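You operate a simulated robot arm through the tools that you are given. There is no shell and no other tool.

You run a simulated robot arm. Do the job below in one go: nothing can be reset, and whatever is moved stays where it is left.

## Task
Switch the small press's heat off, free its ram and lay its block on the table beside it.
Fine: red lever on FREE; open the mesh door once the ram is up; door and tray end open; leave the other blocks and the dial.
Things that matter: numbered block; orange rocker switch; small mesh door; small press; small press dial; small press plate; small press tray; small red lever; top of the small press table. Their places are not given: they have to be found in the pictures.

The check looks at the end state, three seconds after you hand in, the way a careful person would. Anything else that was tipped, shoved, dropped, spilled or broken makes it a failure.

## Robot
A 6-joint arm with a two-finger gripper, fixed in place. Base frame: the origin is on the floor under the middle of its stand, x ahead of it, y to its left, z up. Units: mm, degrees, N and s.
It reaches about 1637 mm from its shoulder. Its first joint turns from -166.0 to 166.0 degrees. Payload 3.43 kg.
The tool frame sits at the grasp point between the pads (the TCP): z along the fingers, y along the line on which they close. The tips reach 20 mm beyond it. The gripper opens to 190 mm; its body begins 248 mm behind the TCP.
Orientation is that of the tool frame in the base frame, as a unit quaternion [w, x, y, z]. With the fingers straight down and closing along the base's y, the tool's x points along the base's -x, its y along +y and its z along -z.

## Interface
- The arm moves only by the tool send_rows. Its argument "deltas" is a list of rows, each an object of numbers (a shift or turn left out is 0, a gripper value left out holds the last): "x", "y", "z": the shift along the tool's x, y, z in mm; "wx", "wy", "wz": the turn, a rotation vector about the tool's x, y, z in degrees; "hand": the closure, from 0 (fully open) to 1 (shut). In form: [{"x": .., "y": .., "z": .., "wx": .., "wy": .., "wz": .., "hand": ..}, ...]. A call has 1 to 20 rows; each row shifts and turns the commanded pose from where the row before left it, along the tool's axes as they then stand. A row lasts 0.2 s, in which the tool goes at most 50 mm and 8.6 degrees; a call with a longer step from one row to the next is refused whole, and so is a gripper value outside its range. Where a pose cannot be reached the arm comes as near as it can. A force on the tool above 40 N (or 10 N above the force at the start of the call, whichever is more), or a blocked arm, ends the call early, and 0.2 s more pass. The fingers move at their own pace (about 45 mm/s each) and stop on an object; they squeeze with about 37 N. The grip force told is the motor's: it shows also when the fingers shut on nothing. Time passes only in rows, and 0.2 s behind the last, so rows that do not move let the fingers close. The reply holds the time, the measured pose of the TCP, the force on the tool along the base axes, the opening and the grip force, in the units named above and with some noise, with the torque about the TCP (base axes, N m) and any sound that the robot's microphone picked up.
- Cameras (640 x 400 px; columns grow to the right, rows downward): "scene" is fixed at [44.9, -496.1, 1440.6]; the picture's right is [0.69, -0.73, 0.00], its down [-0.24, -0.22, -0.95] and it looks along [0.69, 0.65, -0.33] (base axes); focal length 310 px, centre (320, 200). "wrist" rides on the gripper at [70, -8, -288] in the tool frame; the picture's right is [0.12, 0.99, 0.00], its down [-0.96, 0.12, -0.25] and it looks along [-0.25, 0.03, 0.97] (tool axes); focal length 261 px, centre (320, 200).
- camera(camera): a new picture of that camera. No time passes.
- raise_lower(by): slides the trunk up (or, below 0, down) by that many mm; the arm rides with it, the base frame stays. It gives what a move gives, with no picture.
- locate(camera, pixels): for up to 12 pixels [column, row] of the newest picture of that camera ("zoom" is the newest enlarged one), the place [x, y, z] in the base frame of the surface seen there, good to about 3 mm, but the place of the scene camera against the robot may be out by one fixed shift of up to 25 mm in any direction. No time passes.
- enlarge(camera, box): a new picture of the part [left, top, right, bottom] of that camera's present view, enlarged. No time passes.
- hand_in(): hands the job in; it is judged then, once.

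Leave the gripper open and the arm clear of the work at the hand-in unless told otherwise.

The tools are called as name(argument=value, ...) on one line, values as JSON. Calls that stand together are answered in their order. send_rows: Moves the arm, as the interface text tells. Its arguments: {"type":"object","properties":{"deltas":{"type":"array","items":{"type":"object","properties":{"x":{"type":"number"},"y":{"type":"number"},"z":{"type":"number"},"wx":{"type":"number"},"wy":{"type":"number"},"wz":{"type":"number"},"hand":{"type":"number"}}}}},"required":["deltas"]} The other tools are called the same way: raise_lower (by) moves the trunk up or down; camera (camera) takes a picture; locate (camera, pixels) gives the place of the surface under pixels of a picture; enlarge (camera, box) takes an enlarged picture of a part of a camera's view; hand_in () hands the job in.

At the start:

```text
time_s: 0.0
ee_pos: [581.9, 99.2, 1304.1]
tool_rot: [0.0, 0.0, 1.0, 0.0]
force: [0.0, -0.2, 0.3]
torque: [-0.01, -0.03, -0.01]
gripper_width: 190.2
grasp_force: 0.0
trunk travel left (down, up): [-150.0, 90.0]
```

scene: 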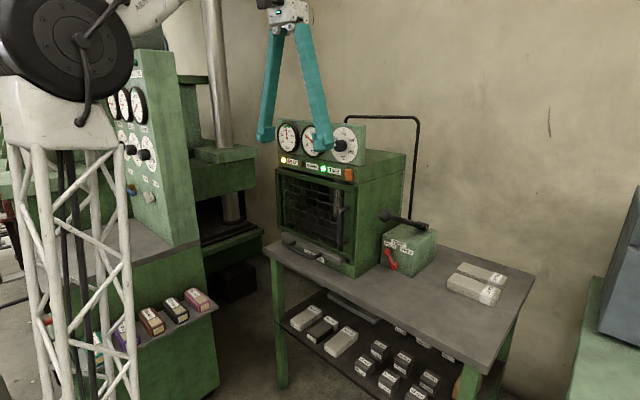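
wrist: 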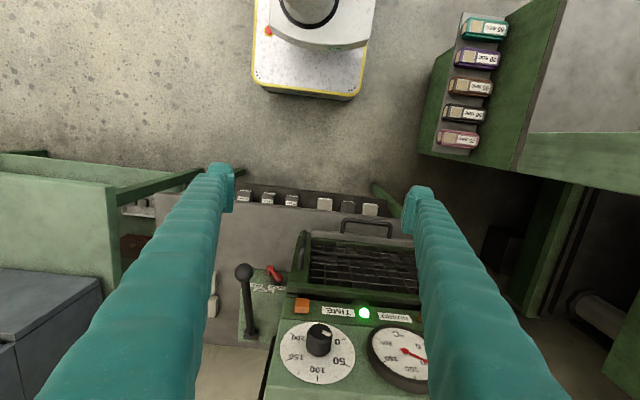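

I see the small press on a table in the scene picture (columns 270-440, rows 120-280). First I'll enlarge that region to read labels and find the rocker, lever, door and tray.

enlarge(camera="scene", box=[260, 110, 450, 290])

enlarge(camera="wrist", box=[200, 170, 450, 400])

```text
2.22 times, centred on (355, 200) of scene
```

zoom: 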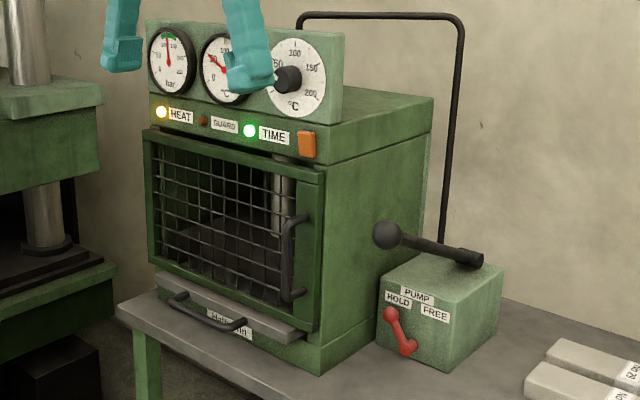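

```text
1.74 times, centred on (325, 285) of wrist
```

zoom: 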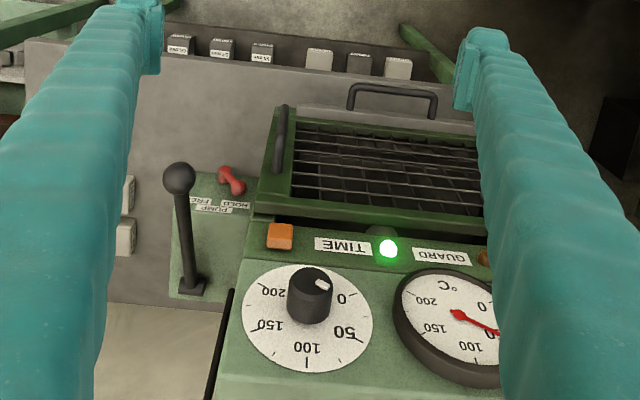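

The front faces the robot: lamps HEAT (lit), GUARD, TIME (green), orange rocker at the right, mesh door with a vertical handle on the right, tray with a handle and a note below, pump box with the red lever (HOLD / FREE). I'll enlarge more to read the details.

enlarge(camera="scene", box=[270, 140, 365, 200])

enlarge(camera="scene", box=[265, 215, 365, 285])

enlarge(camera="scene", box=[360, 200, 450, 280])

enlarge(camera="scene", box=[430, 240, 550, 320])

```text
6.67 times, centred on (318, 170) of scene
```

zoom: 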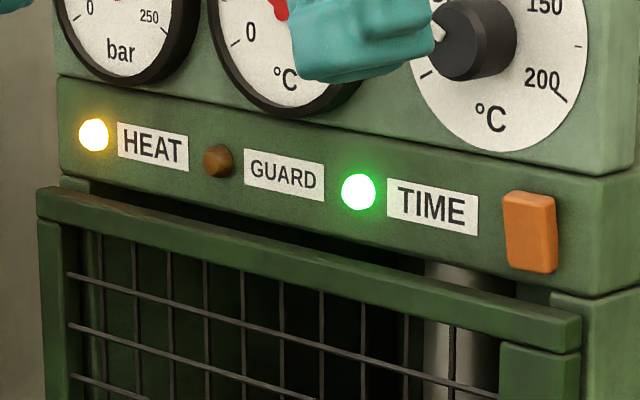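

```text
5.71 times, centred on (315, 250) of scene
```

zoom: 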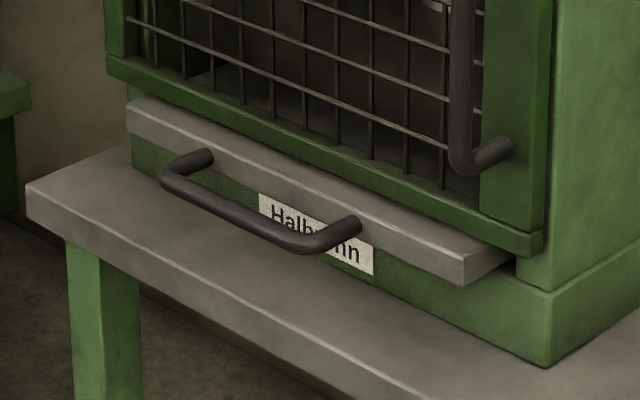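

```text
5.00 times, centred on (405, 240) of scene
```

zoom: 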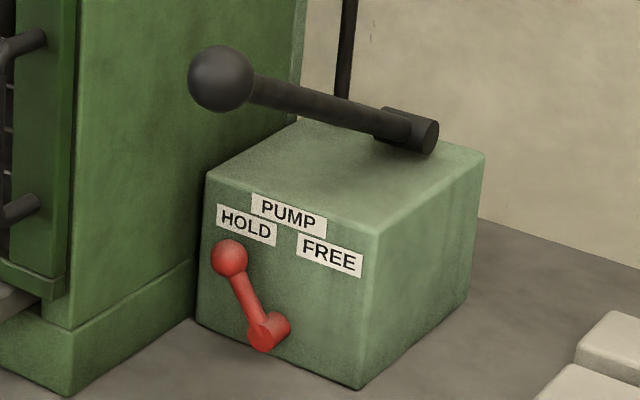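

```text
5.00 times, centred on (490, 280) of scene
```

zoom: 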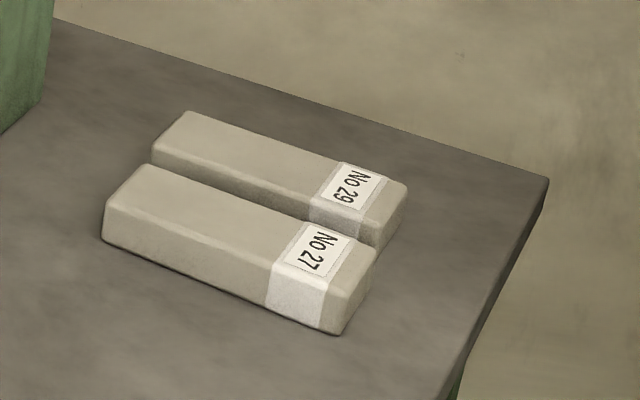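

Lever knob is on HOLD, its pivot at lower right in the zoom. The block inside the press isn't visible yet. I'll locate the key points in the scene picture and some of the same points in the wrist picture to learn the scene camera's shift.

camera(camera="scene")

camera(camera="wrist")

locate(camera="scene", pixels=[[349, 174], [337, 146], [323, 168], [283, 159], [391, 251], [398, 266], [346, 199], [347, 235], [318, 255], [383, 213], [357, 276], [470, 290]])

locate(camera="wrist", pixels=[[301, 306], [322, 330], [364, 313], [270, 268], [278, 278], [301, 238], [243, 271], [368, 220], [250, 330], [320, 350], [360, 260], [330, 225]])

```text
taken
```

scene: 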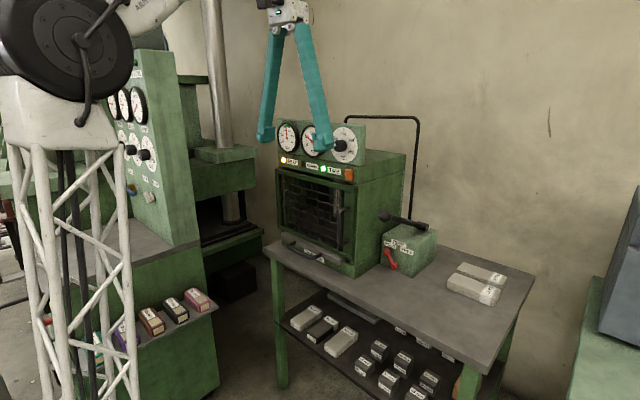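

```text
taken
```

wrist: 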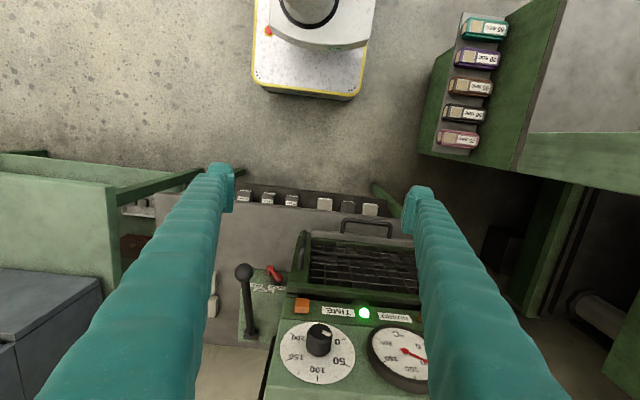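

```text
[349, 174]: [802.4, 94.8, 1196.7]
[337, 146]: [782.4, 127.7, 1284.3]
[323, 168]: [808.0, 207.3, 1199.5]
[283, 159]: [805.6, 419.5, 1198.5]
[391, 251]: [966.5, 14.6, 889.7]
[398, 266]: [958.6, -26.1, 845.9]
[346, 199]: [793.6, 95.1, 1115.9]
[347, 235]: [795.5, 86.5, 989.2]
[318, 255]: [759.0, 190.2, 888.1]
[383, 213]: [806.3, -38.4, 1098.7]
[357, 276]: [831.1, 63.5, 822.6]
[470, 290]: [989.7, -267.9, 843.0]
```

```text
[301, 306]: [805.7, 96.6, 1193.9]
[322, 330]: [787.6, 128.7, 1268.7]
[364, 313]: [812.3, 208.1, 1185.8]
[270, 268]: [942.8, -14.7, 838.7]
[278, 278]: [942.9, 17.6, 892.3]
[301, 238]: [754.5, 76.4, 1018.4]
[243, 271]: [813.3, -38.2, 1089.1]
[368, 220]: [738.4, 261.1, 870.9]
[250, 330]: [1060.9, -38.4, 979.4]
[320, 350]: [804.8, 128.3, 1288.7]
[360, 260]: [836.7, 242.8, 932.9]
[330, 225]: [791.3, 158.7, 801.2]
```

The two cameras agree roughly. I'll enlarge both views on the rocker/panel area for a precise comparison and to understand the rocker's state.

enlarge(camera="scene", box=[325, 155, 365, 190])

locate(camera="zoom", pixels=[[320, 200], [380, 150], [380, 300], [450, 170], [440, 290], [180, 200]])

enlarge(camera="wrist", box=[280, 290, 380, 350])

```text
11.43 times, centred on (345, 172) of scene
```

zoom: 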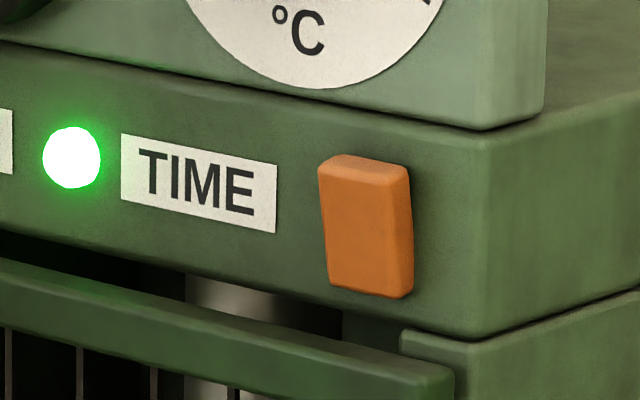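

```text
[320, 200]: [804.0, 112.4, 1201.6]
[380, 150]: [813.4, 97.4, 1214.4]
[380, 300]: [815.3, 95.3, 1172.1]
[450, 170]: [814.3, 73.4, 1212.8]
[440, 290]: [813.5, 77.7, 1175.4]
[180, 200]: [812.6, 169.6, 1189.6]
```

```text
6.40 times, centred on (330, 320) of wrist
```

zoom: 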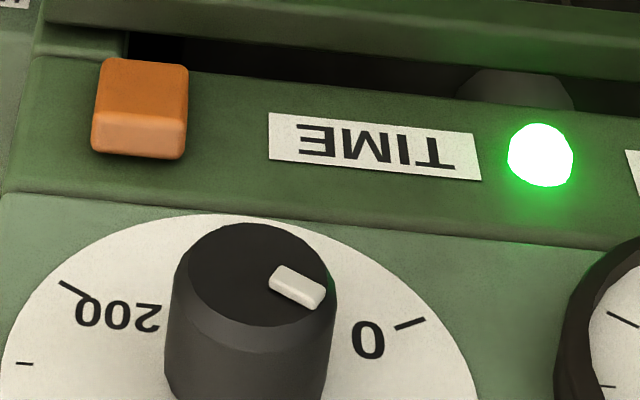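

I'll locate points on the rocker face in this wrist zoom to see which half stands proud.

locate(camera="zoom", pixels=[[142, 66], [142, 80], [142, 95], [142, 108], [142, 120], [142, 135], [142, 150], [60, 100], [220, 120], [375, 145], [540, 155], [297, 287]])

enlarge(camera="scene", box=[340, 160, 360, 185])

locate(camera="zoom", pixels=[[340, 60], [340, 100], [340, 140], [340, 180], [340, 220], [340, 260], [340, 300], [340, 340]])

```text
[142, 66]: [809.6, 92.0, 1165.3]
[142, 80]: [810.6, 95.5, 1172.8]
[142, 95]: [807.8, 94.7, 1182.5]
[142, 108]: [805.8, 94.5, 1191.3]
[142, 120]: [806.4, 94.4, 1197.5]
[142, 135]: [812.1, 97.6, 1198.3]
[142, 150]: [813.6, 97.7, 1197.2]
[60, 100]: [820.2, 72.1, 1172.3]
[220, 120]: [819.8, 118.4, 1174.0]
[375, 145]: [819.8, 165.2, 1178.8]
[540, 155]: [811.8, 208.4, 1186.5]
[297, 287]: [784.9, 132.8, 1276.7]
```

```text
16.00 times, centred on (350, 172) of scene
```

zoom: 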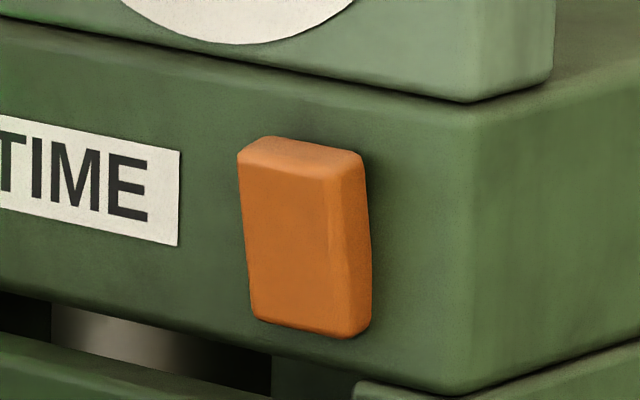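

```text
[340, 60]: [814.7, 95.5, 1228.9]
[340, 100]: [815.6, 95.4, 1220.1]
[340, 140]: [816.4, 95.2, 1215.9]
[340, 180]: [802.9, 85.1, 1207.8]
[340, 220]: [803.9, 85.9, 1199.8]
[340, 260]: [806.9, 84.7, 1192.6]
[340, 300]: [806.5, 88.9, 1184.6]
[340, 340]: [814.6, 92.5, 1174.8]
```

The rocker's top edge stands proud (x≈806 at z≈1195, bottom x≈811 at z≈1168), so the top must be pushed in. Scene shift is about wrist = scene + (5, 0, -12). Next I'll look at the inside of the press through the mesh and at the tray and lever in enlarged views.

enlarge(camera="scene", box=[275, 165, 355, 250])

enlarge(camera="wrist", box=[230, 210, 430, 310])

enlarge(camera="wrist", box=[230, 250, 310, 300])

locate(camera="zoom", pixels=[[270, 128], [325, 150], [348, 190], [360, 215], [400, 150], [200, 330], [130, 180], [470, 120], [230, 130]])

```text
4.71 times, centred on (315, 208) of scene
```

zoom: 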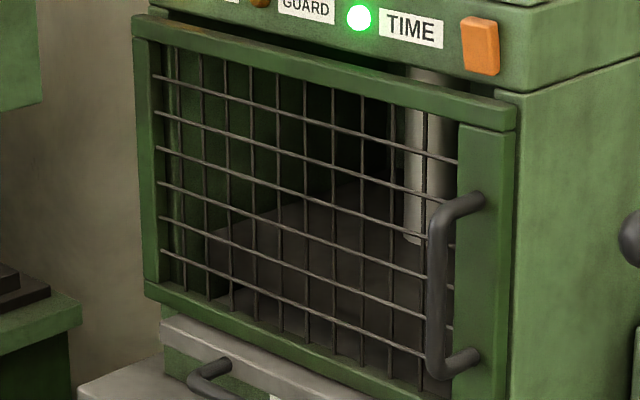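

```text
3.20 times, centred on (330, 260) of wrist
```

zoom: 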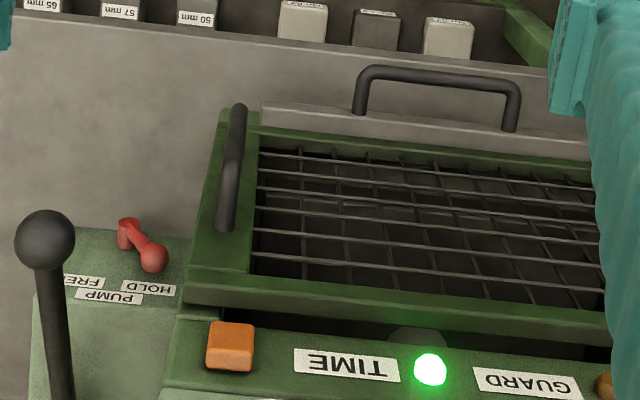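

```text
8.00 times, centred on (270, 275) of wrist
```

zoom: 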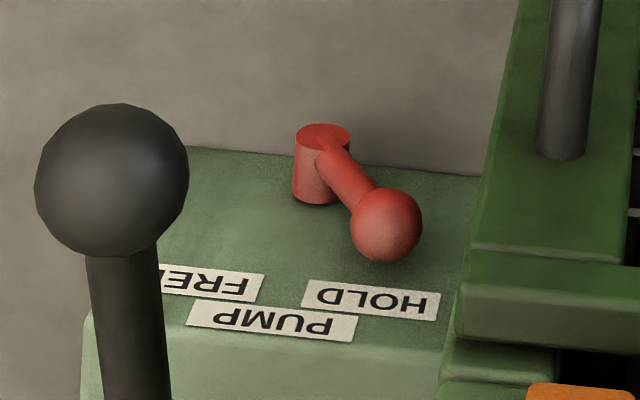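

```text
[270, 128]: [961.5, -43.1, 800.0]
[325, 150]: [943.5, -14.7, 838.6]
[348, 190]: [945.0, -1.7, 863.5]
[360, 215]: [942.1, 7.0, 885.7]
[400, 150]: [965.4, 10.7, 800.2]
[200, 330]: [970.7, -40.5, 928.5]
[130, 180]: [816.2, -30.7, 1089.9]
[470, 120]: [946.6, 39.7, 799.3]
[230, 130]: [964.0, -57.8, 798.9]
```

The lever plane is x≈945, pivot about (y −16, z 839), knob about (y 9, z 889); table top z≈800. I need to know the finger tip shape before touching things, so I'll enlarge the fingertips in the scene view.

enlarge(camera="scene", box=[245, 90, 345, 160])

locate(camera="zoom", pixels=[[75, 280], [110, 250], [170, 250], [190, 270], [180, 300], [120, 310], [490, 330], [440, 350], [560, 310], [540, 230], [150, 200]])

enlarge(camera="wrist", box=[190, 150, 250, 220])

```text
5.71 times, centred on (295, 125) of scene
```

zoom: 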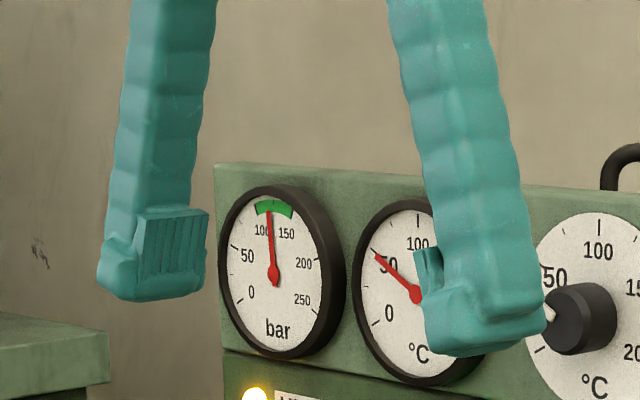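

```text
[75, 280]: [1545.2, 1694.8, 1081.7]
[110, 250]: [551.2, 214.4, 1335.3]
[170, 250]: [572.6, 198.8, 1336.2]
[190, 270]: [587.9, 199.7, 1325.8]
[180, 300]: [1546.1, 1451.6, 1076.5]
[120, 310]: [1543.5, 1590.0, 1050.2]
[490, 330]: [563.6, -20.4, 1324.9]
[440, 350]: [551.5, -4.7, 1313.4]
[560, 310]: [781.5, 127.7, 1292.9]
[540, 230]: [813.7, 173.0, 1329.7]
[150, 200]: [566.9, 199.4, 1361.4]
```

```text
5.71 times, centred on (220, 185) of wrist
```

zoom: 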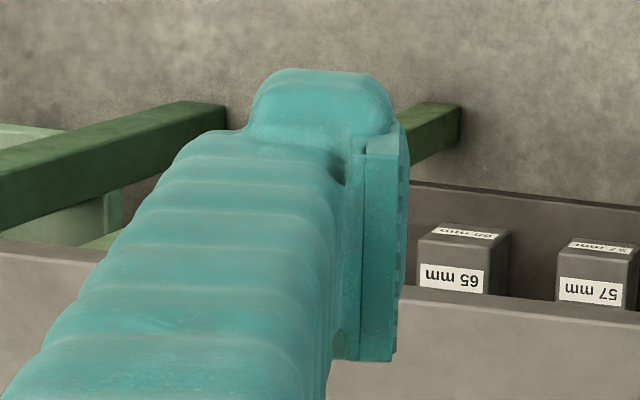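

Finger tips are about 38 mm wide (tool x) and 22 mm thick (tool y). Plan: move ahead to x≈680, pitch the tool from straight-down to pointing along +x (11 turn rows about tool y) while shutting the gripper, then look.

send_rows(deltas=[{"x": -49, "y": -4, "hand": 1}, {"x": -49}, {"wy": -8.5}, {"wy": -8.5}, {"wy": -8.5}, {"wy": -8.5}, {"wy": -8.5}, {"wy": -8.5}, {"wy": -8.5}, {"wy": -8.5}, {"wy": -8.5}, {"wy": -8.5}, {"wy": -5}, {}])

camera(camera="wrist")

camera(camera="scene")

```text
time_s: 3.0
ee_pos: [679.4, 95.0, 1303.9]
tool_rot: [0.707, 0.001, 0.707, 0.001]
force: [-0.2, -0.6, 1.2]
torque: [0.02, 0.02, -0.05]
gripper_width: 0.0
grasp_force: 34.0
trunk travel left (down, up): [-150.0, 90.0]
```

```text
taken
```

wrist: 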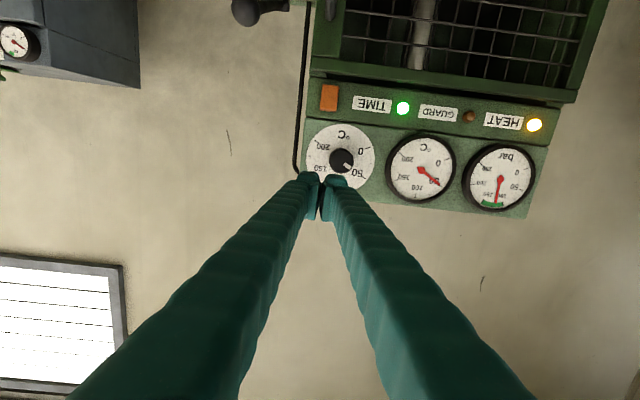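

```text
taken
```

scene: 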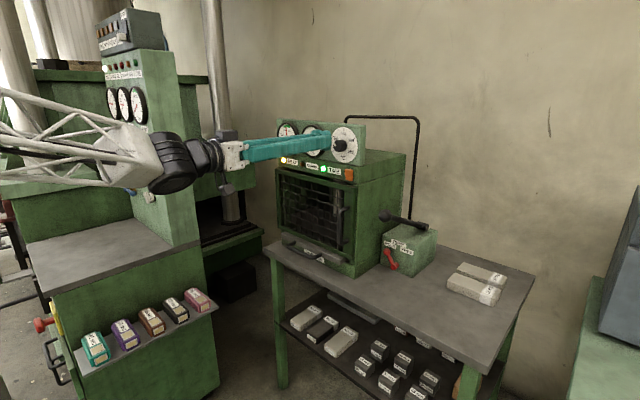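

The tool now points at the press, gripper shut. I'll zoom on the rocker at (328,98) in the wrist view and locate it more exactly.

enlarge(camera="wrist", box=[300, 60, 400, 130])

locate(camera="wrist", pixels=[[328, 86], [328, 92], [328, 98], [328, 104], [328, 109], [322, 98], [334, 98], [345, 115], [330, 140], [342, 158], [345, 78], [332, 8]])

```text
5.71 times, centred on (350, 95) of wrist
```

zoom: 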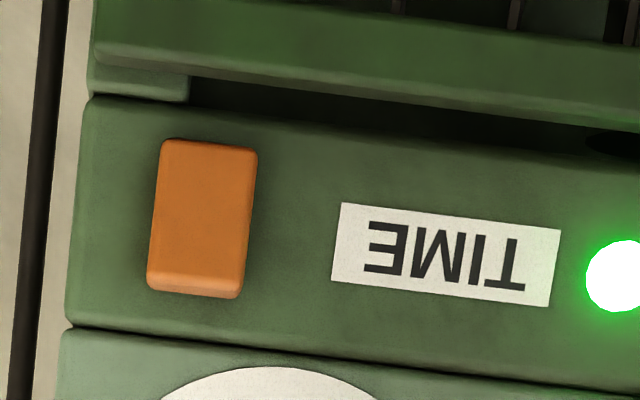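

```text
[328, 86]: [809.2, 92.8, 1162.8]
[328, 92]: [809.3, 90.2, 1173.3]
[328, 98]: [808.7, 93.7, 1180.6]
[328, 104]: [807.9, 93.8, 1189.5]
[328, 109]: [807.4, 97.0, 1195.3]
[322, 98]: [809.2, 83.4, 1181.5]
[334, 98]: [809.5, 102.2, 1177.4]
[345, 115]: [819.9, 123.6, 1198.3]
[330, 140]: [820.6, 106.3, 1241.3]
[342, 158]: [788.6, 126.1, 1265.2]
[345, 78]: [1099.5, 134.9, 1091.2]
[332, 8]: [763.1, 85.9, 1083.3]
```

The rocker spans z 1161–1199, centre (y≈93.5, z≈1180), front x≈808. I'll drop to z≈1203 and advance to x≈776, stopping about 10 mm short of the rocker.

send_rows(deltas=[{"x": 50, "y": -1}, {"x": 50}, {"x": 1, "z": 40}, {"z": 40}, {"z": 16}, {}])

camera(camera="wrist")

enlarge(camera="scene", box=[270, 110, 390, 190])

```text
time_s: 4.4
ee_pos: [775.5, 94.4, 1202.3]
tool_rot: [0.708, 0.0, 0.707, 0.0]
force: [0.6, -0.4, 0.0]
torque: [-0.01, -0.02, -0.01]
gripper_width: 0.0
grasp_force: 35.1
trunk travel left (down, up): [-150.0, 90.0]
```

```text
taken
```

wrist: 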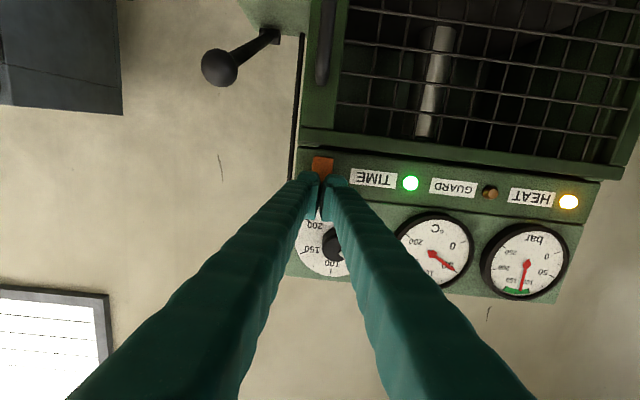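

```text
5.00 times, centred on (330, 150) of scene
```

zoom: 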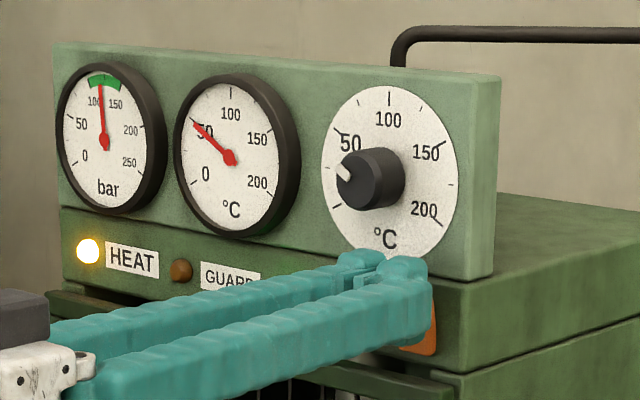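

The tips cover the upper half of the rocker. I'll press in with small steps, up to x≈793, and then back off.

send_rows(deltas=[{"z": 6}, {"z": 4}, {"z": 3}, {"z": 2}, {"z": 2}, {}])

enlarge(camera="scene", box=[270, 110, 390, 190])

```text
time_s: 5.8
ee_pos: [791.8, 93.6, 1202.6]
tool_rot: [0.707, 0.0, 0.707, 0.0]
force: [-20.4, 1.2, -2.0]
torque: [0.03, 0.35, 0.02]
gripper_width: 6.0
grasp_force: 33.6
trunk travel left (down, up): [-150.0, 90.0]
```

```text
5.00 times, centred on (330, 150) of scene
```

zoom: 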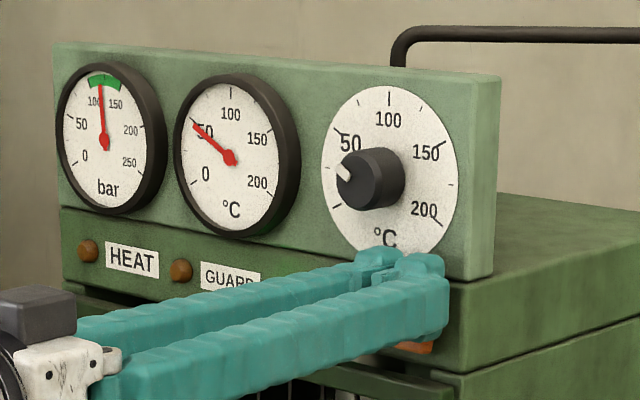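

The HEAT lamp has gone out. I'll back straight off along −x and check that the rocker has latched.

send_rows(deltas=[{"z": -5}, {"z": -30}, {"z": -50}, {"z": -20}, {}])

camera(camera="scene")

enlarge(camera="scene", box=[270, 110, 390, 190])

camera(camera="wrist")

```text
time_s: 7.0
ee_pos: [685.8, 93.2, 1203.8]
tool_rot: [0.707, 0.001, 0.707, 0.0]
force: [0.0, -0.3, -0.4]
torque: [0.0, -0.03, 0.0]
gripper_width: 0.0
grasp_force: 34.1
trunk travel left (down, up): [-150.0, 90.0]
```

```text
taken
```

scene: 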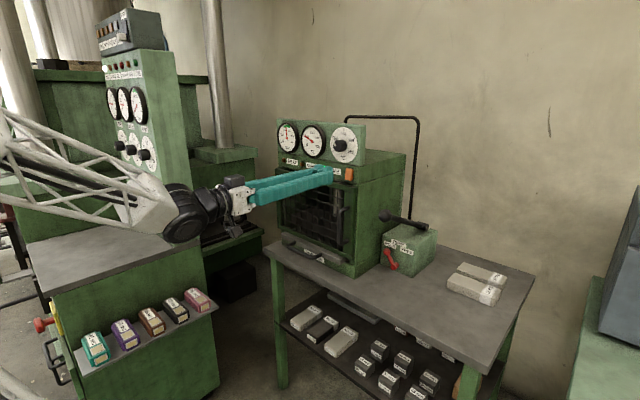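

```text
5.00 times, centred on (330, 150) of scene
```

zoom: 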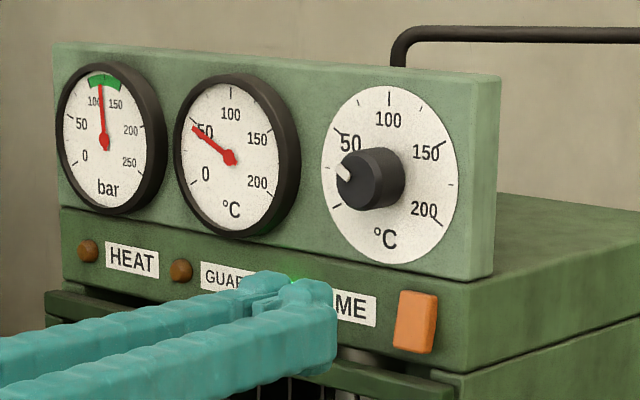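

```text
taken
```

wrist: 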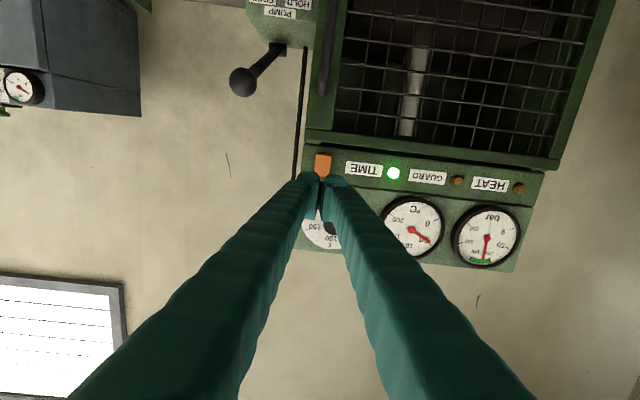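

Heat is off and the dial is as it was. Now the lever. Since the fingers spread toward their base, I'll measure their shape from the wrist picture, plus press side wall, table edge and pump handle.

locate(camera="wrist", pixels=[[300, 200], [250, 300], [220, 250], [150, 320], [100, 390], [230, 390], [380, 300], [240, 82], [275, 48], [308, 100], [325, 60], [323, 20]])

locate(camera="scene", pixels=[[265, 248], [484, 374], [534, 270], [380, 300], [300, 270], [357, 250], [350, 240], [372, 240], [405, 180], [347, 205], [342, 237], [344, 243]])

```text
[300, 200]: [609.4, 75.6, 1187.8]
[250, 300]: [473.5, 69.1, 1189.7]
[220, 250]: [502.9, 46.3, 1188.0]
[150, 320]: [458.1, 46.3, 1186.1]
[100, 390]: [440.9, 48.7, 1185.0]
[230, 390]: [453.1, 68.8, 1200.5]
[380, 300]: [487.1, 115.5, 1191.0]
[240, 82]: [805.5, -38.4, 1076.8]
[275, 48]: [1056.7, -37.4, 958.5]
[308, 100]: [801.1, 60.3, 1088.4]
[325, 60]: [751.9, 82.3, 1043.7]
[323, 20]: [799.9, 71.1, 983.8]
```

```text
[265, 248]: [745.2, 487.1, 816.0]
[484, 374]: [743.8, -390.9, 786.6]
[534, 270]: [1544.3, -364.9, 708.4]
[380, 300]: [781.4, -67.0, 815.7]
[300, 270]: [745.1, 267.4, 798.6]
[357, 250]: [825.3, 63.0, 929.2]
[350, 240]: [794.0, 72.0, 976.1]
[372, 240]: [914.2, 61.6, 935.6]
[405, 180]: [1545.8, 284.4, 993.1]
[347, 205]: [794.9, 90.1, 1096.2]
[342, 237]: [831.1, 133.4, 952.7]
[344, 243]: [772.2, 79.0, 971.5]
```

Measured: press side wall y≈61, fingers about 23 mm thick each, pump handle ball at about (805, −38, 1077), table front edge x≈750. I'll move aside to y≈−27, come down to z≈950 in front of the table, yaw 12° toward +y and pitch 15° down, with the gripper set to ≈42 mm, then look at the lever.

send_rows(deltas=[{"y": -50}, {"y": -50}, {"y": -20}, {"x": 50}, {"x": 50}, {"x": 50}, {"x": 50}, {"x": 50, "hand": 0.78}, {"wx": -6}, {"wx": -6}, {"wy": 8}, {"wy": 7}, {}])

camera(camera="wrist")

camera(camera="scene")

```text
time_s: 8.8
ee_pos: [780.0, 54.7, 1137.4]
tool_rot: [0.708, 0.005, 0.706, -0.004]
force: [-49.4, -23.1, 7.7]
torque: [0.1, 0.02, 0.64]
gripper_width: 22.9
grasp_force: 0.0
out of reach, approached as far as the arm can: row 2, 3, 4, 5, 6, 7, 8, 9
trunk travel left (down, up): [-150.0, 90.0]
stopped in row 9: the force on the tool passed its limit at 116 N (the readings are from after the stop); the commanded pose is now the measured one
```

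```text
taken
```

wrist: 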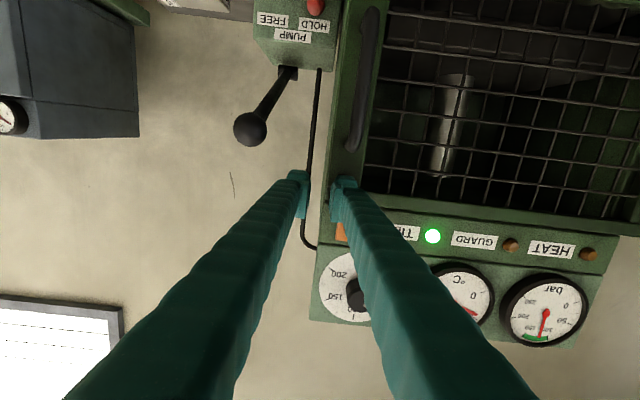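

```text
taken
```

scene: 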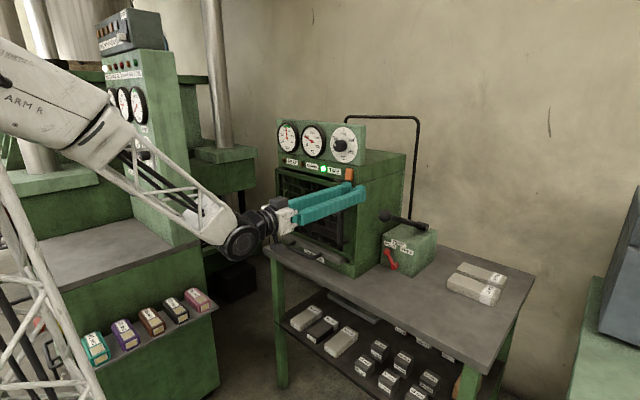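

The move near the arm's inner limit was not reachable and drifted forward: the +y fingertip is touching the door frame's front at (343,185). I'll back off gently along −x by 35 mm and check for any damage.

send_rows(deltas=[{"z": -10}, {"z": -15}, {"z": -10}, {}])

enlarge(camera="scene", box=[260, 110, 450, 290])

```text
time_s: 9.8
ee_pos: [761.9, 63.1, 1150.4]
tool_rot: [0.705, 0.004, 0.709, -0.004]
force: [-1.1, 0.2, 0.3]
torque: [0.03, 0.0, 0.0]
gripper_width: 41.5
grasp_force: 0.0
out of reach, approached as far as the arm can: row 1, 2, 3
trunk travel left (down, up): [-150.0, 90.0]
```

```text
2.22 times, centred on (355, 200) of scene
```

zoom: 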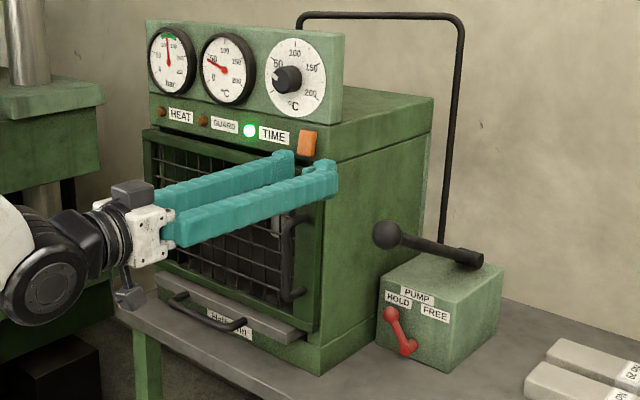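

No damage visible; door closed, handle and rocker fine. The arm's inner limit depends on height: low and close horizontal poses are out of reach, so I'll rise and back away to about (700, 25, 1310), then pitch the tool down 60°.

send_rows(deltas=[{"x": -40}, {"x": -20, "z": -20}, {"x": -10, "z": -30}, {"x": -45, "z": -10, "y": -15}, {"x": -45, "y": -25}, {}])

```text
refused: row 5 steps farther than a row can; nothing moved
```

A row was just over 50 mm; I'll shorten it.

send_rows(deltas=[{"x": -40}, {"x": -20, "z": -20}, {"x": -10, "z": -30}, {"x": -45, "z": -10, "y": -15}, {"x": -40, "y": -25}, {}])

```text
time_s: 11.2
ee_pos: [702.5, 21.4, 1306.8]
tool_rot: [0.707, 0.003, 0.707, -0.003]
force: [-0.1, -0.2, -0.3]
torque: [0.0, -0.01, 0.0]
gripper_width: 41.8
grasp_force: 0.1
trunk travel left (down, up): [-150.0, 90.0]
```

Clear now. I'll pitch the tool 60° down with the TCP held, then shift to y≈−200 and ahead to x≈790 well above the table.

send_rows(deltas=[{"wy": 8.5}, {"wy": 8.5}, {"wy": 8.5}, {"wy": 8.5}, {"wy": 8.5}, {"wy": 8.5}, {"wy": 8.5}, {"y": -50}, {"y": -50}, {"y": -50}, {"y": -50}, {"y": -20}, {"x": -43, "z": 25}, {"x": -43, "z": 25}, {}])

camera(camera="wrist")

camera(camera="scene")

```text
time_s: 14.4
ee_pos: [788.5, -228.4, 1335.8]
tool_rot: [0.382, 0.025, 0.924, -0.014]
force: [0.8, 0.2, -0.5]
torque: [0.06, 0.03, 0.04]
gripper_width: 41.9
grasp_force: 0.1
out of reach, approached as far as the arm can: row 2, 3, 4
trunk travel left (down, up): [-150.0, 90.0]
```

```text
taken
```

wrist: 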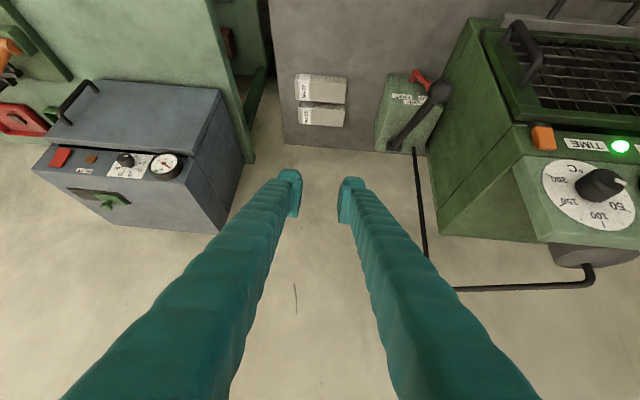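

```text
taken
```

scene: 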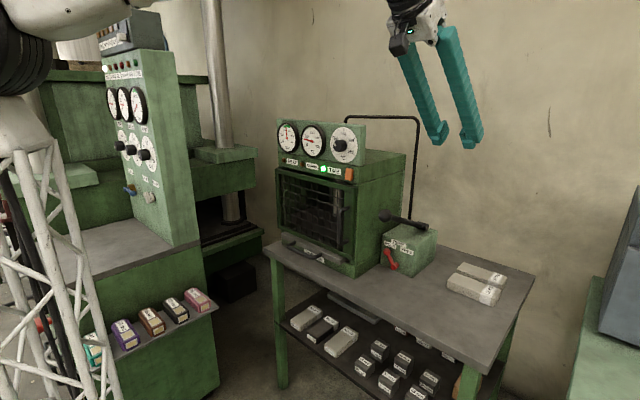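

The pitch came out at about 45°. The tool is free at (788, −228, 1336). Now I'll lower the trunk 150 mm to bring the arm closer to table height.

raise_lower(by=-150)

camera(camera="wrist")

```text
time_s: 16.2
ee_pos: [787.6, -229.5, 1187.3]
tool_rot: [0.383, 0.025, 0.923, -0.015]
force: [0.4, -0.5, -0.3]
torque: [0.0, -0.01, 0.01]
gripper_width: 41.5
grasp_force: 0.1
trunk travel left (down, up): [0.0, 240.0]
```

```text
taken
```

wrist: 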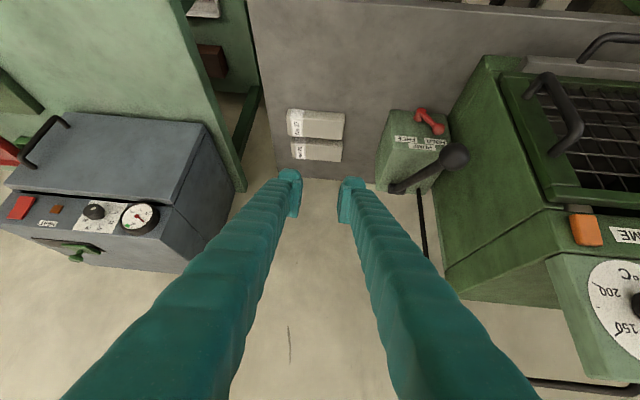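

From here the lever is visible at (430,120). I'll zoom and locate its knob, pivot and surroundings.

enlarge(camera="wrist", box=[370, 90, 490, 200])

locate(camera="wrist", pixels=[[438, 128], [420, 112], [429, 120], [452, 157], [415, 130], [397, 122], [448, 125], [460, 110], [394, 188], [315, 125], [316, 150], [350, 80]])

```text
3.64 times, centred on (430, 145) of wrist
```

zoom: 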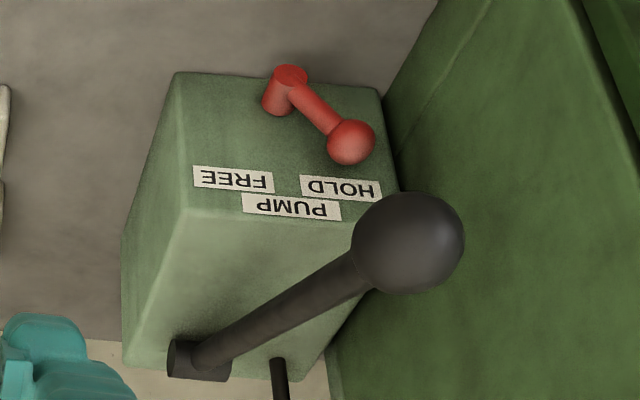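

```text
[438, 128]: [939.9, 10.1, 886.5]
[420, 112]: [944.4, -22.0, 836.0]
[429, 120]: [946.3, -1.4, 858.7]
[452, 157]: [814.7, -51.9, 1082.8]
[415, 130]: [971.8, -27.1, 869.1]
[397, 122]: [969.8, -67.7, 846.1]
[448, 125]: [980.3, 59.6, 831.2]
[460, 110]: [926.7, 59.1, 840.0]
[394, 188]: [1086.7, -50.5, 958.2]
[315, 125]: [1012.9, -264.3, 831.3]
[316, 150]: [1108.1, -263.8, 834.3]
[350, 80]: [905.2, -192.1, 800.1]
```

Knob ≈(943, 11, 886), pivot ≈(944, −19, 838), side wall y≈59, pump-handle ball ≈(812, −48, 1080). I'll come down to (800, −200, 960) in front of the free part of the table, then yaw to +12° and pitch up to 20° below horizontal.

send_rows(deltas=[{"x": 30.6, "y": 6.3, "z": 33.4}, {"x": 30.6, "y": 6.3, "z": 33.4}, {"x": 30.6, "y": 6.3, "z": 33.4}, {"x": 30.6, "y": 6.3, "z": 33.4}, {"x": 30.6, "y": 6.3, "z": 33.4}, {"wx": -5.66, "wz": -5.64}, {"wx": -5.66, "wz": -5.64}, {"wy": -8.4}, {"wy": -8.3}, {"wy": -8.3}, {}])

camera(camera="wrist")

camera(camera="scene")

```text
time_s: 18.6
ee_pos: [799.6, -199.0, 958.9]
tool_rot: [0.571, -0.093, 0.813, 0.061]
force: [0.0, 0.1, -0.2]
torque: [0.02, -0.03, 0.0]
gripper_width: 41.7
grasp_force: 0.1
trunk travel left (down, up): [0.0, 240.0]
```

```text
taken
```

wrist: 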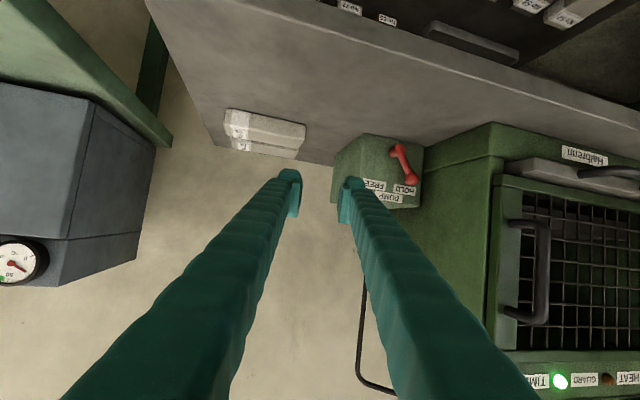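

```text
taken
```

scene: 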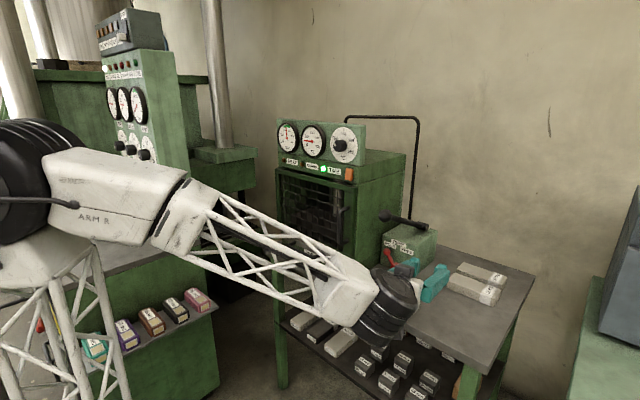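

Pose reached. I'll zoom on the lever at (403,165) for a last measurement.

enlarge(camera="wrist", box=[330, 120, 450, 220])

locate(camera="zoom", pixels=[[385, 105], [375, 130], [395, 160], [410, 200], [425, 200], [395, 205], [410, 215], [410, 180], [480, 130], [430, 130], [330, 150]])

```text
4.00 times, centred on (390, 170) of wrist
```

zoom: 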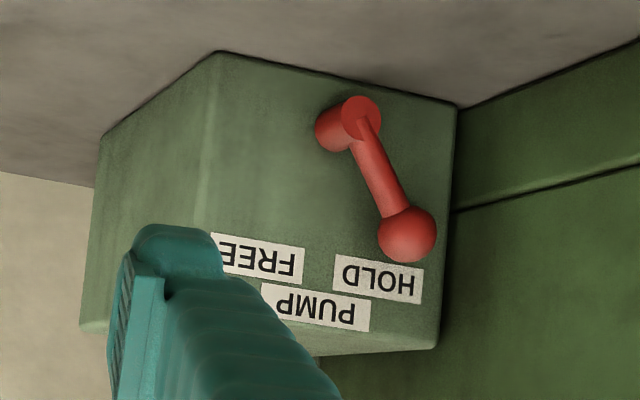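

```text
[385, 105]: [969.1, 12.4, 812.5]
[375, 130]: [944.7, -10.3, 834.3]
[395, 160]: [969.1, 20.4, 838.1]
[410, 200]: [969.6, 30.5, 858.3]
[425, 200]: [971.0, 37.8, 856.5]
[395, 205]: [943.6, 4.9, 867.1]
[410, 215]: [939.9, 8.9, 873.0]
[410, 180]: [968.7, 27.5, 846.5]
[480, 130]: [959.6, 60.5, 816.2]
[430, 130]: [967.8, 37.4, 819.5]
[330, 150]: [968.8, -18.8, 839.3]
```

Knob about 24 mm across. I'll reduce the yaw to about 6°, set the opening to 36 mm, and go via (850, −60, 935) to (895, 8, 905), which puts the fingers just in front of the knob on both sides, under the pump handle.

send_rows(deltas=[{"wx": 5.64, "wz": 2.04, "hand": 0.81}, {"x": -0.2, "y": 33.1, "z": 17.5}, {"x": -0.2, "y": 33.1, "z": 17.5}, {"x": -0.2, "y": 33.1, "z": 17.5}, {"x": -0.2, "y": 33.1, "z": 17.5}, {"x": 3.3, "y": 20.8, "z": 19.9}, {"x": 3.3, "y": 20.8, "z": 19.9}, {"x": 3.3, "y": 20.8, "z": 19.9}, {}])

camera(camera="wrist")

enlarge(camera="wrist", box=[250, 100, 410, 220])

enlarge(camera="scene", box=[340, 180, 460, 290])

```text
time_s: 20.6
ee_pos: [894.6, 7.6, 903.9]
tool_rot: [0.573, -0.05, 0.818, 0.03]
force: [-0.6, 0.2, 0.1]
torque: [0.01, 0.01, 0.01]
gripper_width: 36.0
grasp_force: 0.0
trunk travel left (down, up): [0.0, 240.0]
```

```text
taken
```

wrist: 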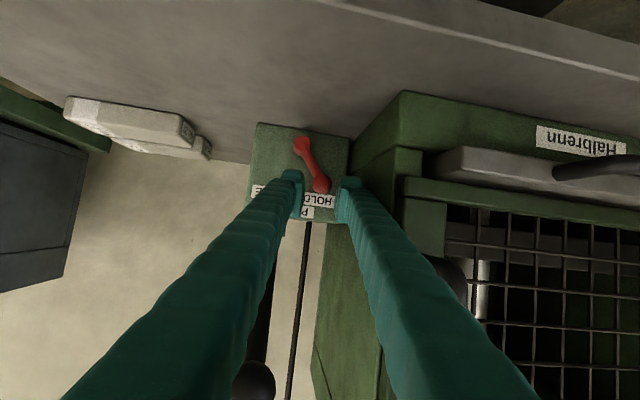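

```text
3.33 times, centred on (330, 160) of wrist
```

zoom: 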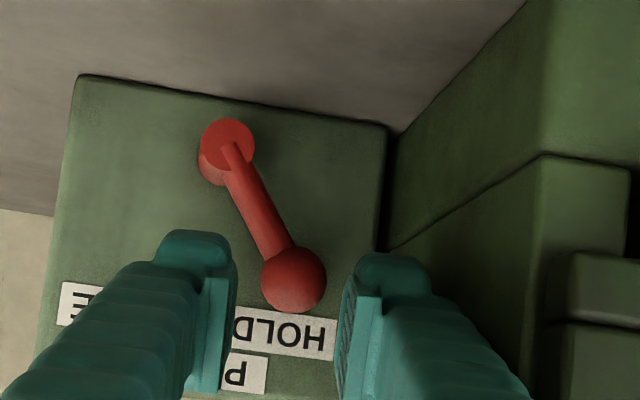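

```text
3.64 times, centred on (400, 235) of scene
```

zoom: 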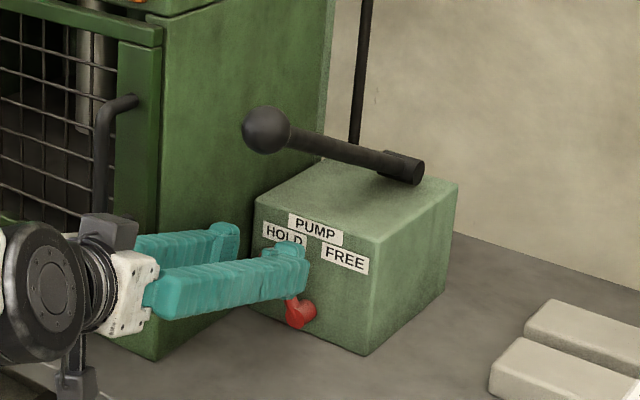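

The knob is centred between the fingers. I'll advance straight to (932, 8, 893) in three small steps.

send_rows(deltas=[{"x": -0.7, "y": -1.3, "z": 12.9}, {"x": -0.7, "y": -1.3, "z": 12.9}, {"x": -0.7, "y": -1.3, "z": 12.9}, {}])

enlarge(camera="wrist", box=[250, 100, 410, 220])

enlarge(camera="scene", box=[340, 180, 460, 290])

```text
time_s: 21.6
ee_pos: [932.1, 8.2, 894.9]
tool_rot: [0.573, -0.051, 0.817, 0.031]
force: [0.2, -0.4, 1.3]
torque: [0.03, 0.01, 0.01]
gripper_width: 36.1
grasp_force: 0.1
trunk travel left (down, up): [0.0, 240.0]
```

```text
3.33 times, centred on (330, 160) of wrist
```

zoom: 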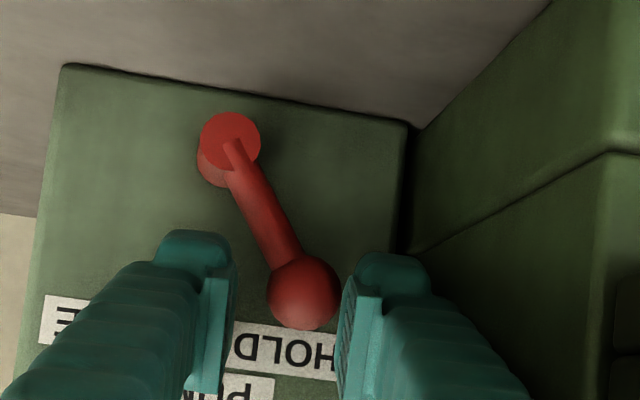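

```text
3.64 times, centred on (400, 235) of scene
```

zoom: 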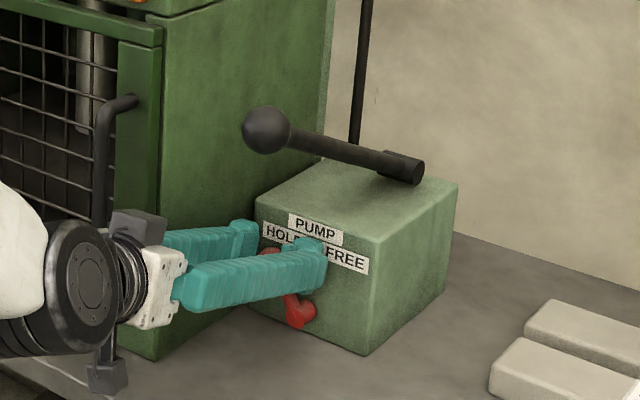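

All clear and the knob is between the pads. I'll sweep toward −y in 8 mm steps, which carries the knob from HOLD over to FREE.

send_rows(deltas=[{"x": 0.4, "y": -8, "z": -0.9}, {"x": 0.4, "y": -8, "z": -0.9}, {"x": 0.4, "y": -8, "z": -0.9}, {"x": 0.4, "y": -8, "z": -0.9}, {"x": 0.4, "y": -8, "z": -0.9}, {"x": 0.4, "y": -8, "z": -0.9}, {"x": 0.4, "y": -6, "z": -0.7}, {}])

enlarge(camera="wrist", box=[250, 100, 410, 220])

enlarge(camera="scene", box=[260, 110, 450, 290])

```text
time_s: 23.4
ee_pos: [931.8, -46.4, 895.3]
tool_rot: [0.573, -0.049, 0.817, 0.029]
force: [-0.6, 0.2, 0.2]
torque: [-0.02, -0.02, 0.04]
gripper_width: 36.3
grasp_force: 0.0
trunk travel left (down, up): [0.0, 240.0]
```

```text
3.33 times, centred on (330, 160) of wrist
```

zoom: 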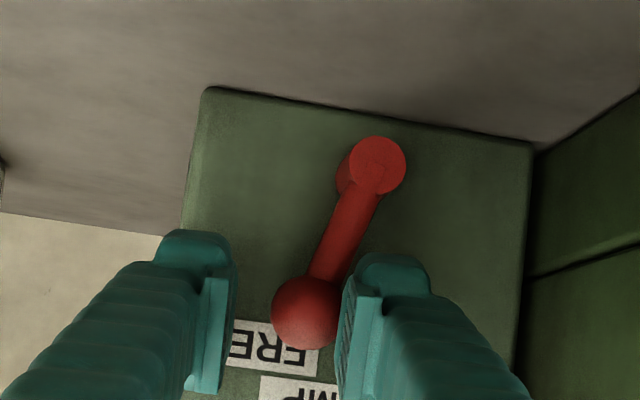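

```text
2.22 times, centred on (355, 200) of scene
```

zoom: 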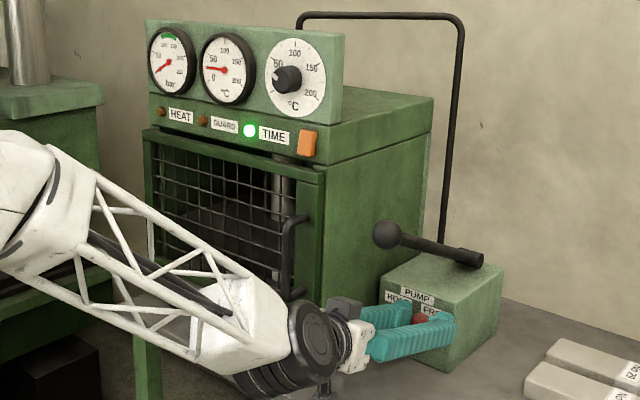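

The bar gauge has dropped toward 0 and the lever leans toward FREE. I'll push a little farther to its stop.

send_rows(deltas=[{"x": 0.3, "y": -5, "z": -0.5}, {"x": 0.3, "y": -5, "z": -0.5}, {"x": 0.2, "y": -4, "z": -0.4}, {}])

enlarge(camera="wrist", box=[250, 100, 410, 220])

enlarge(camera="scene", box=[260, 110, 450, 290])

```text
time_s: 24.4
ee_pos: [931.9, -60.2, 895.9]
tool_rot: [0.572, -0.051, 0.818, 0.031]
force: [-0.2, 0.8, -1.0]
torque: [0.03, -0.03, 0.03]
gripper_width: 36.9
grasp_force: 0.4
trunk travel left (down, up): [0.0, 240.0]
```

```text
3.33 times, centred on (330, 160) of wrist
```

zoom: 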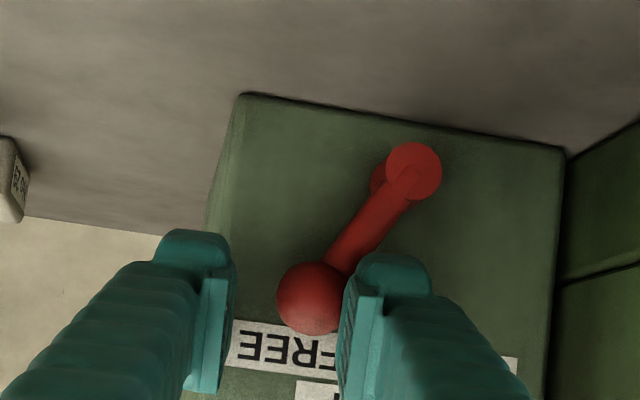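

```text
2.22 times, centred on (355, 200) of scene
```

zoom: 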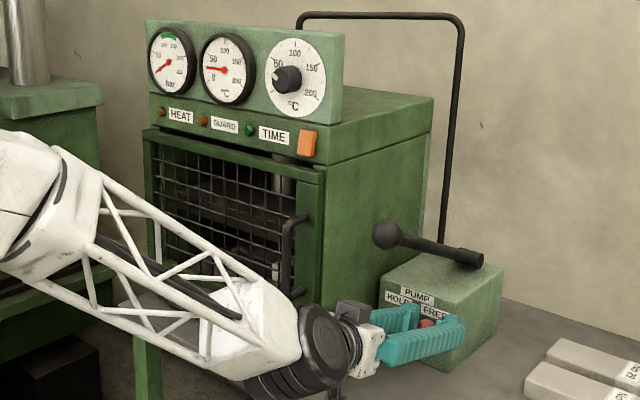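

TIME lamp is out and the ram is moving. I'll push a few more mm to feel the lever's stop.

send_rows(deltas=[{"x": 0.2, "y": -4, "z": -0.4}, {"x": 0.2, "y": -3, "z": -0.3}, {}])

enlarge(camera="wrist", box=[250, 100, 410, 220])

```text
time_s: 25.2
ee_pos: [931.1, -66.7, 894.8]
tool_rot: [0.573, -0.051, 0.817, 0.03]
force: [-1.2, 4.6, 0.3]
torque: [0.08, 0.05, 0.12]
gripper_width: 39.1
grasp_force: 2.7
trunk travel left (down, up): [0.0, 240.0]
```

```text
3.33 times, centred on (330, 160) of wrist
```

zoom: 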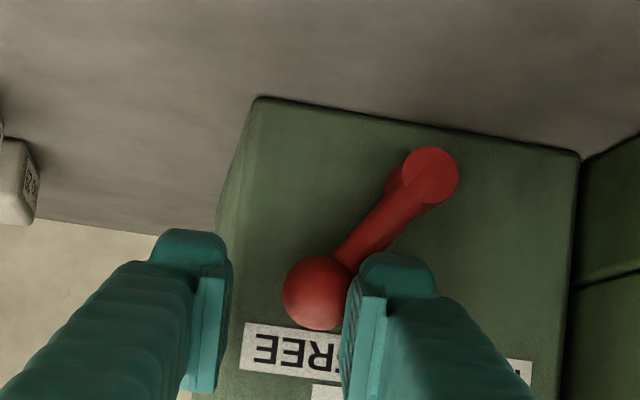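

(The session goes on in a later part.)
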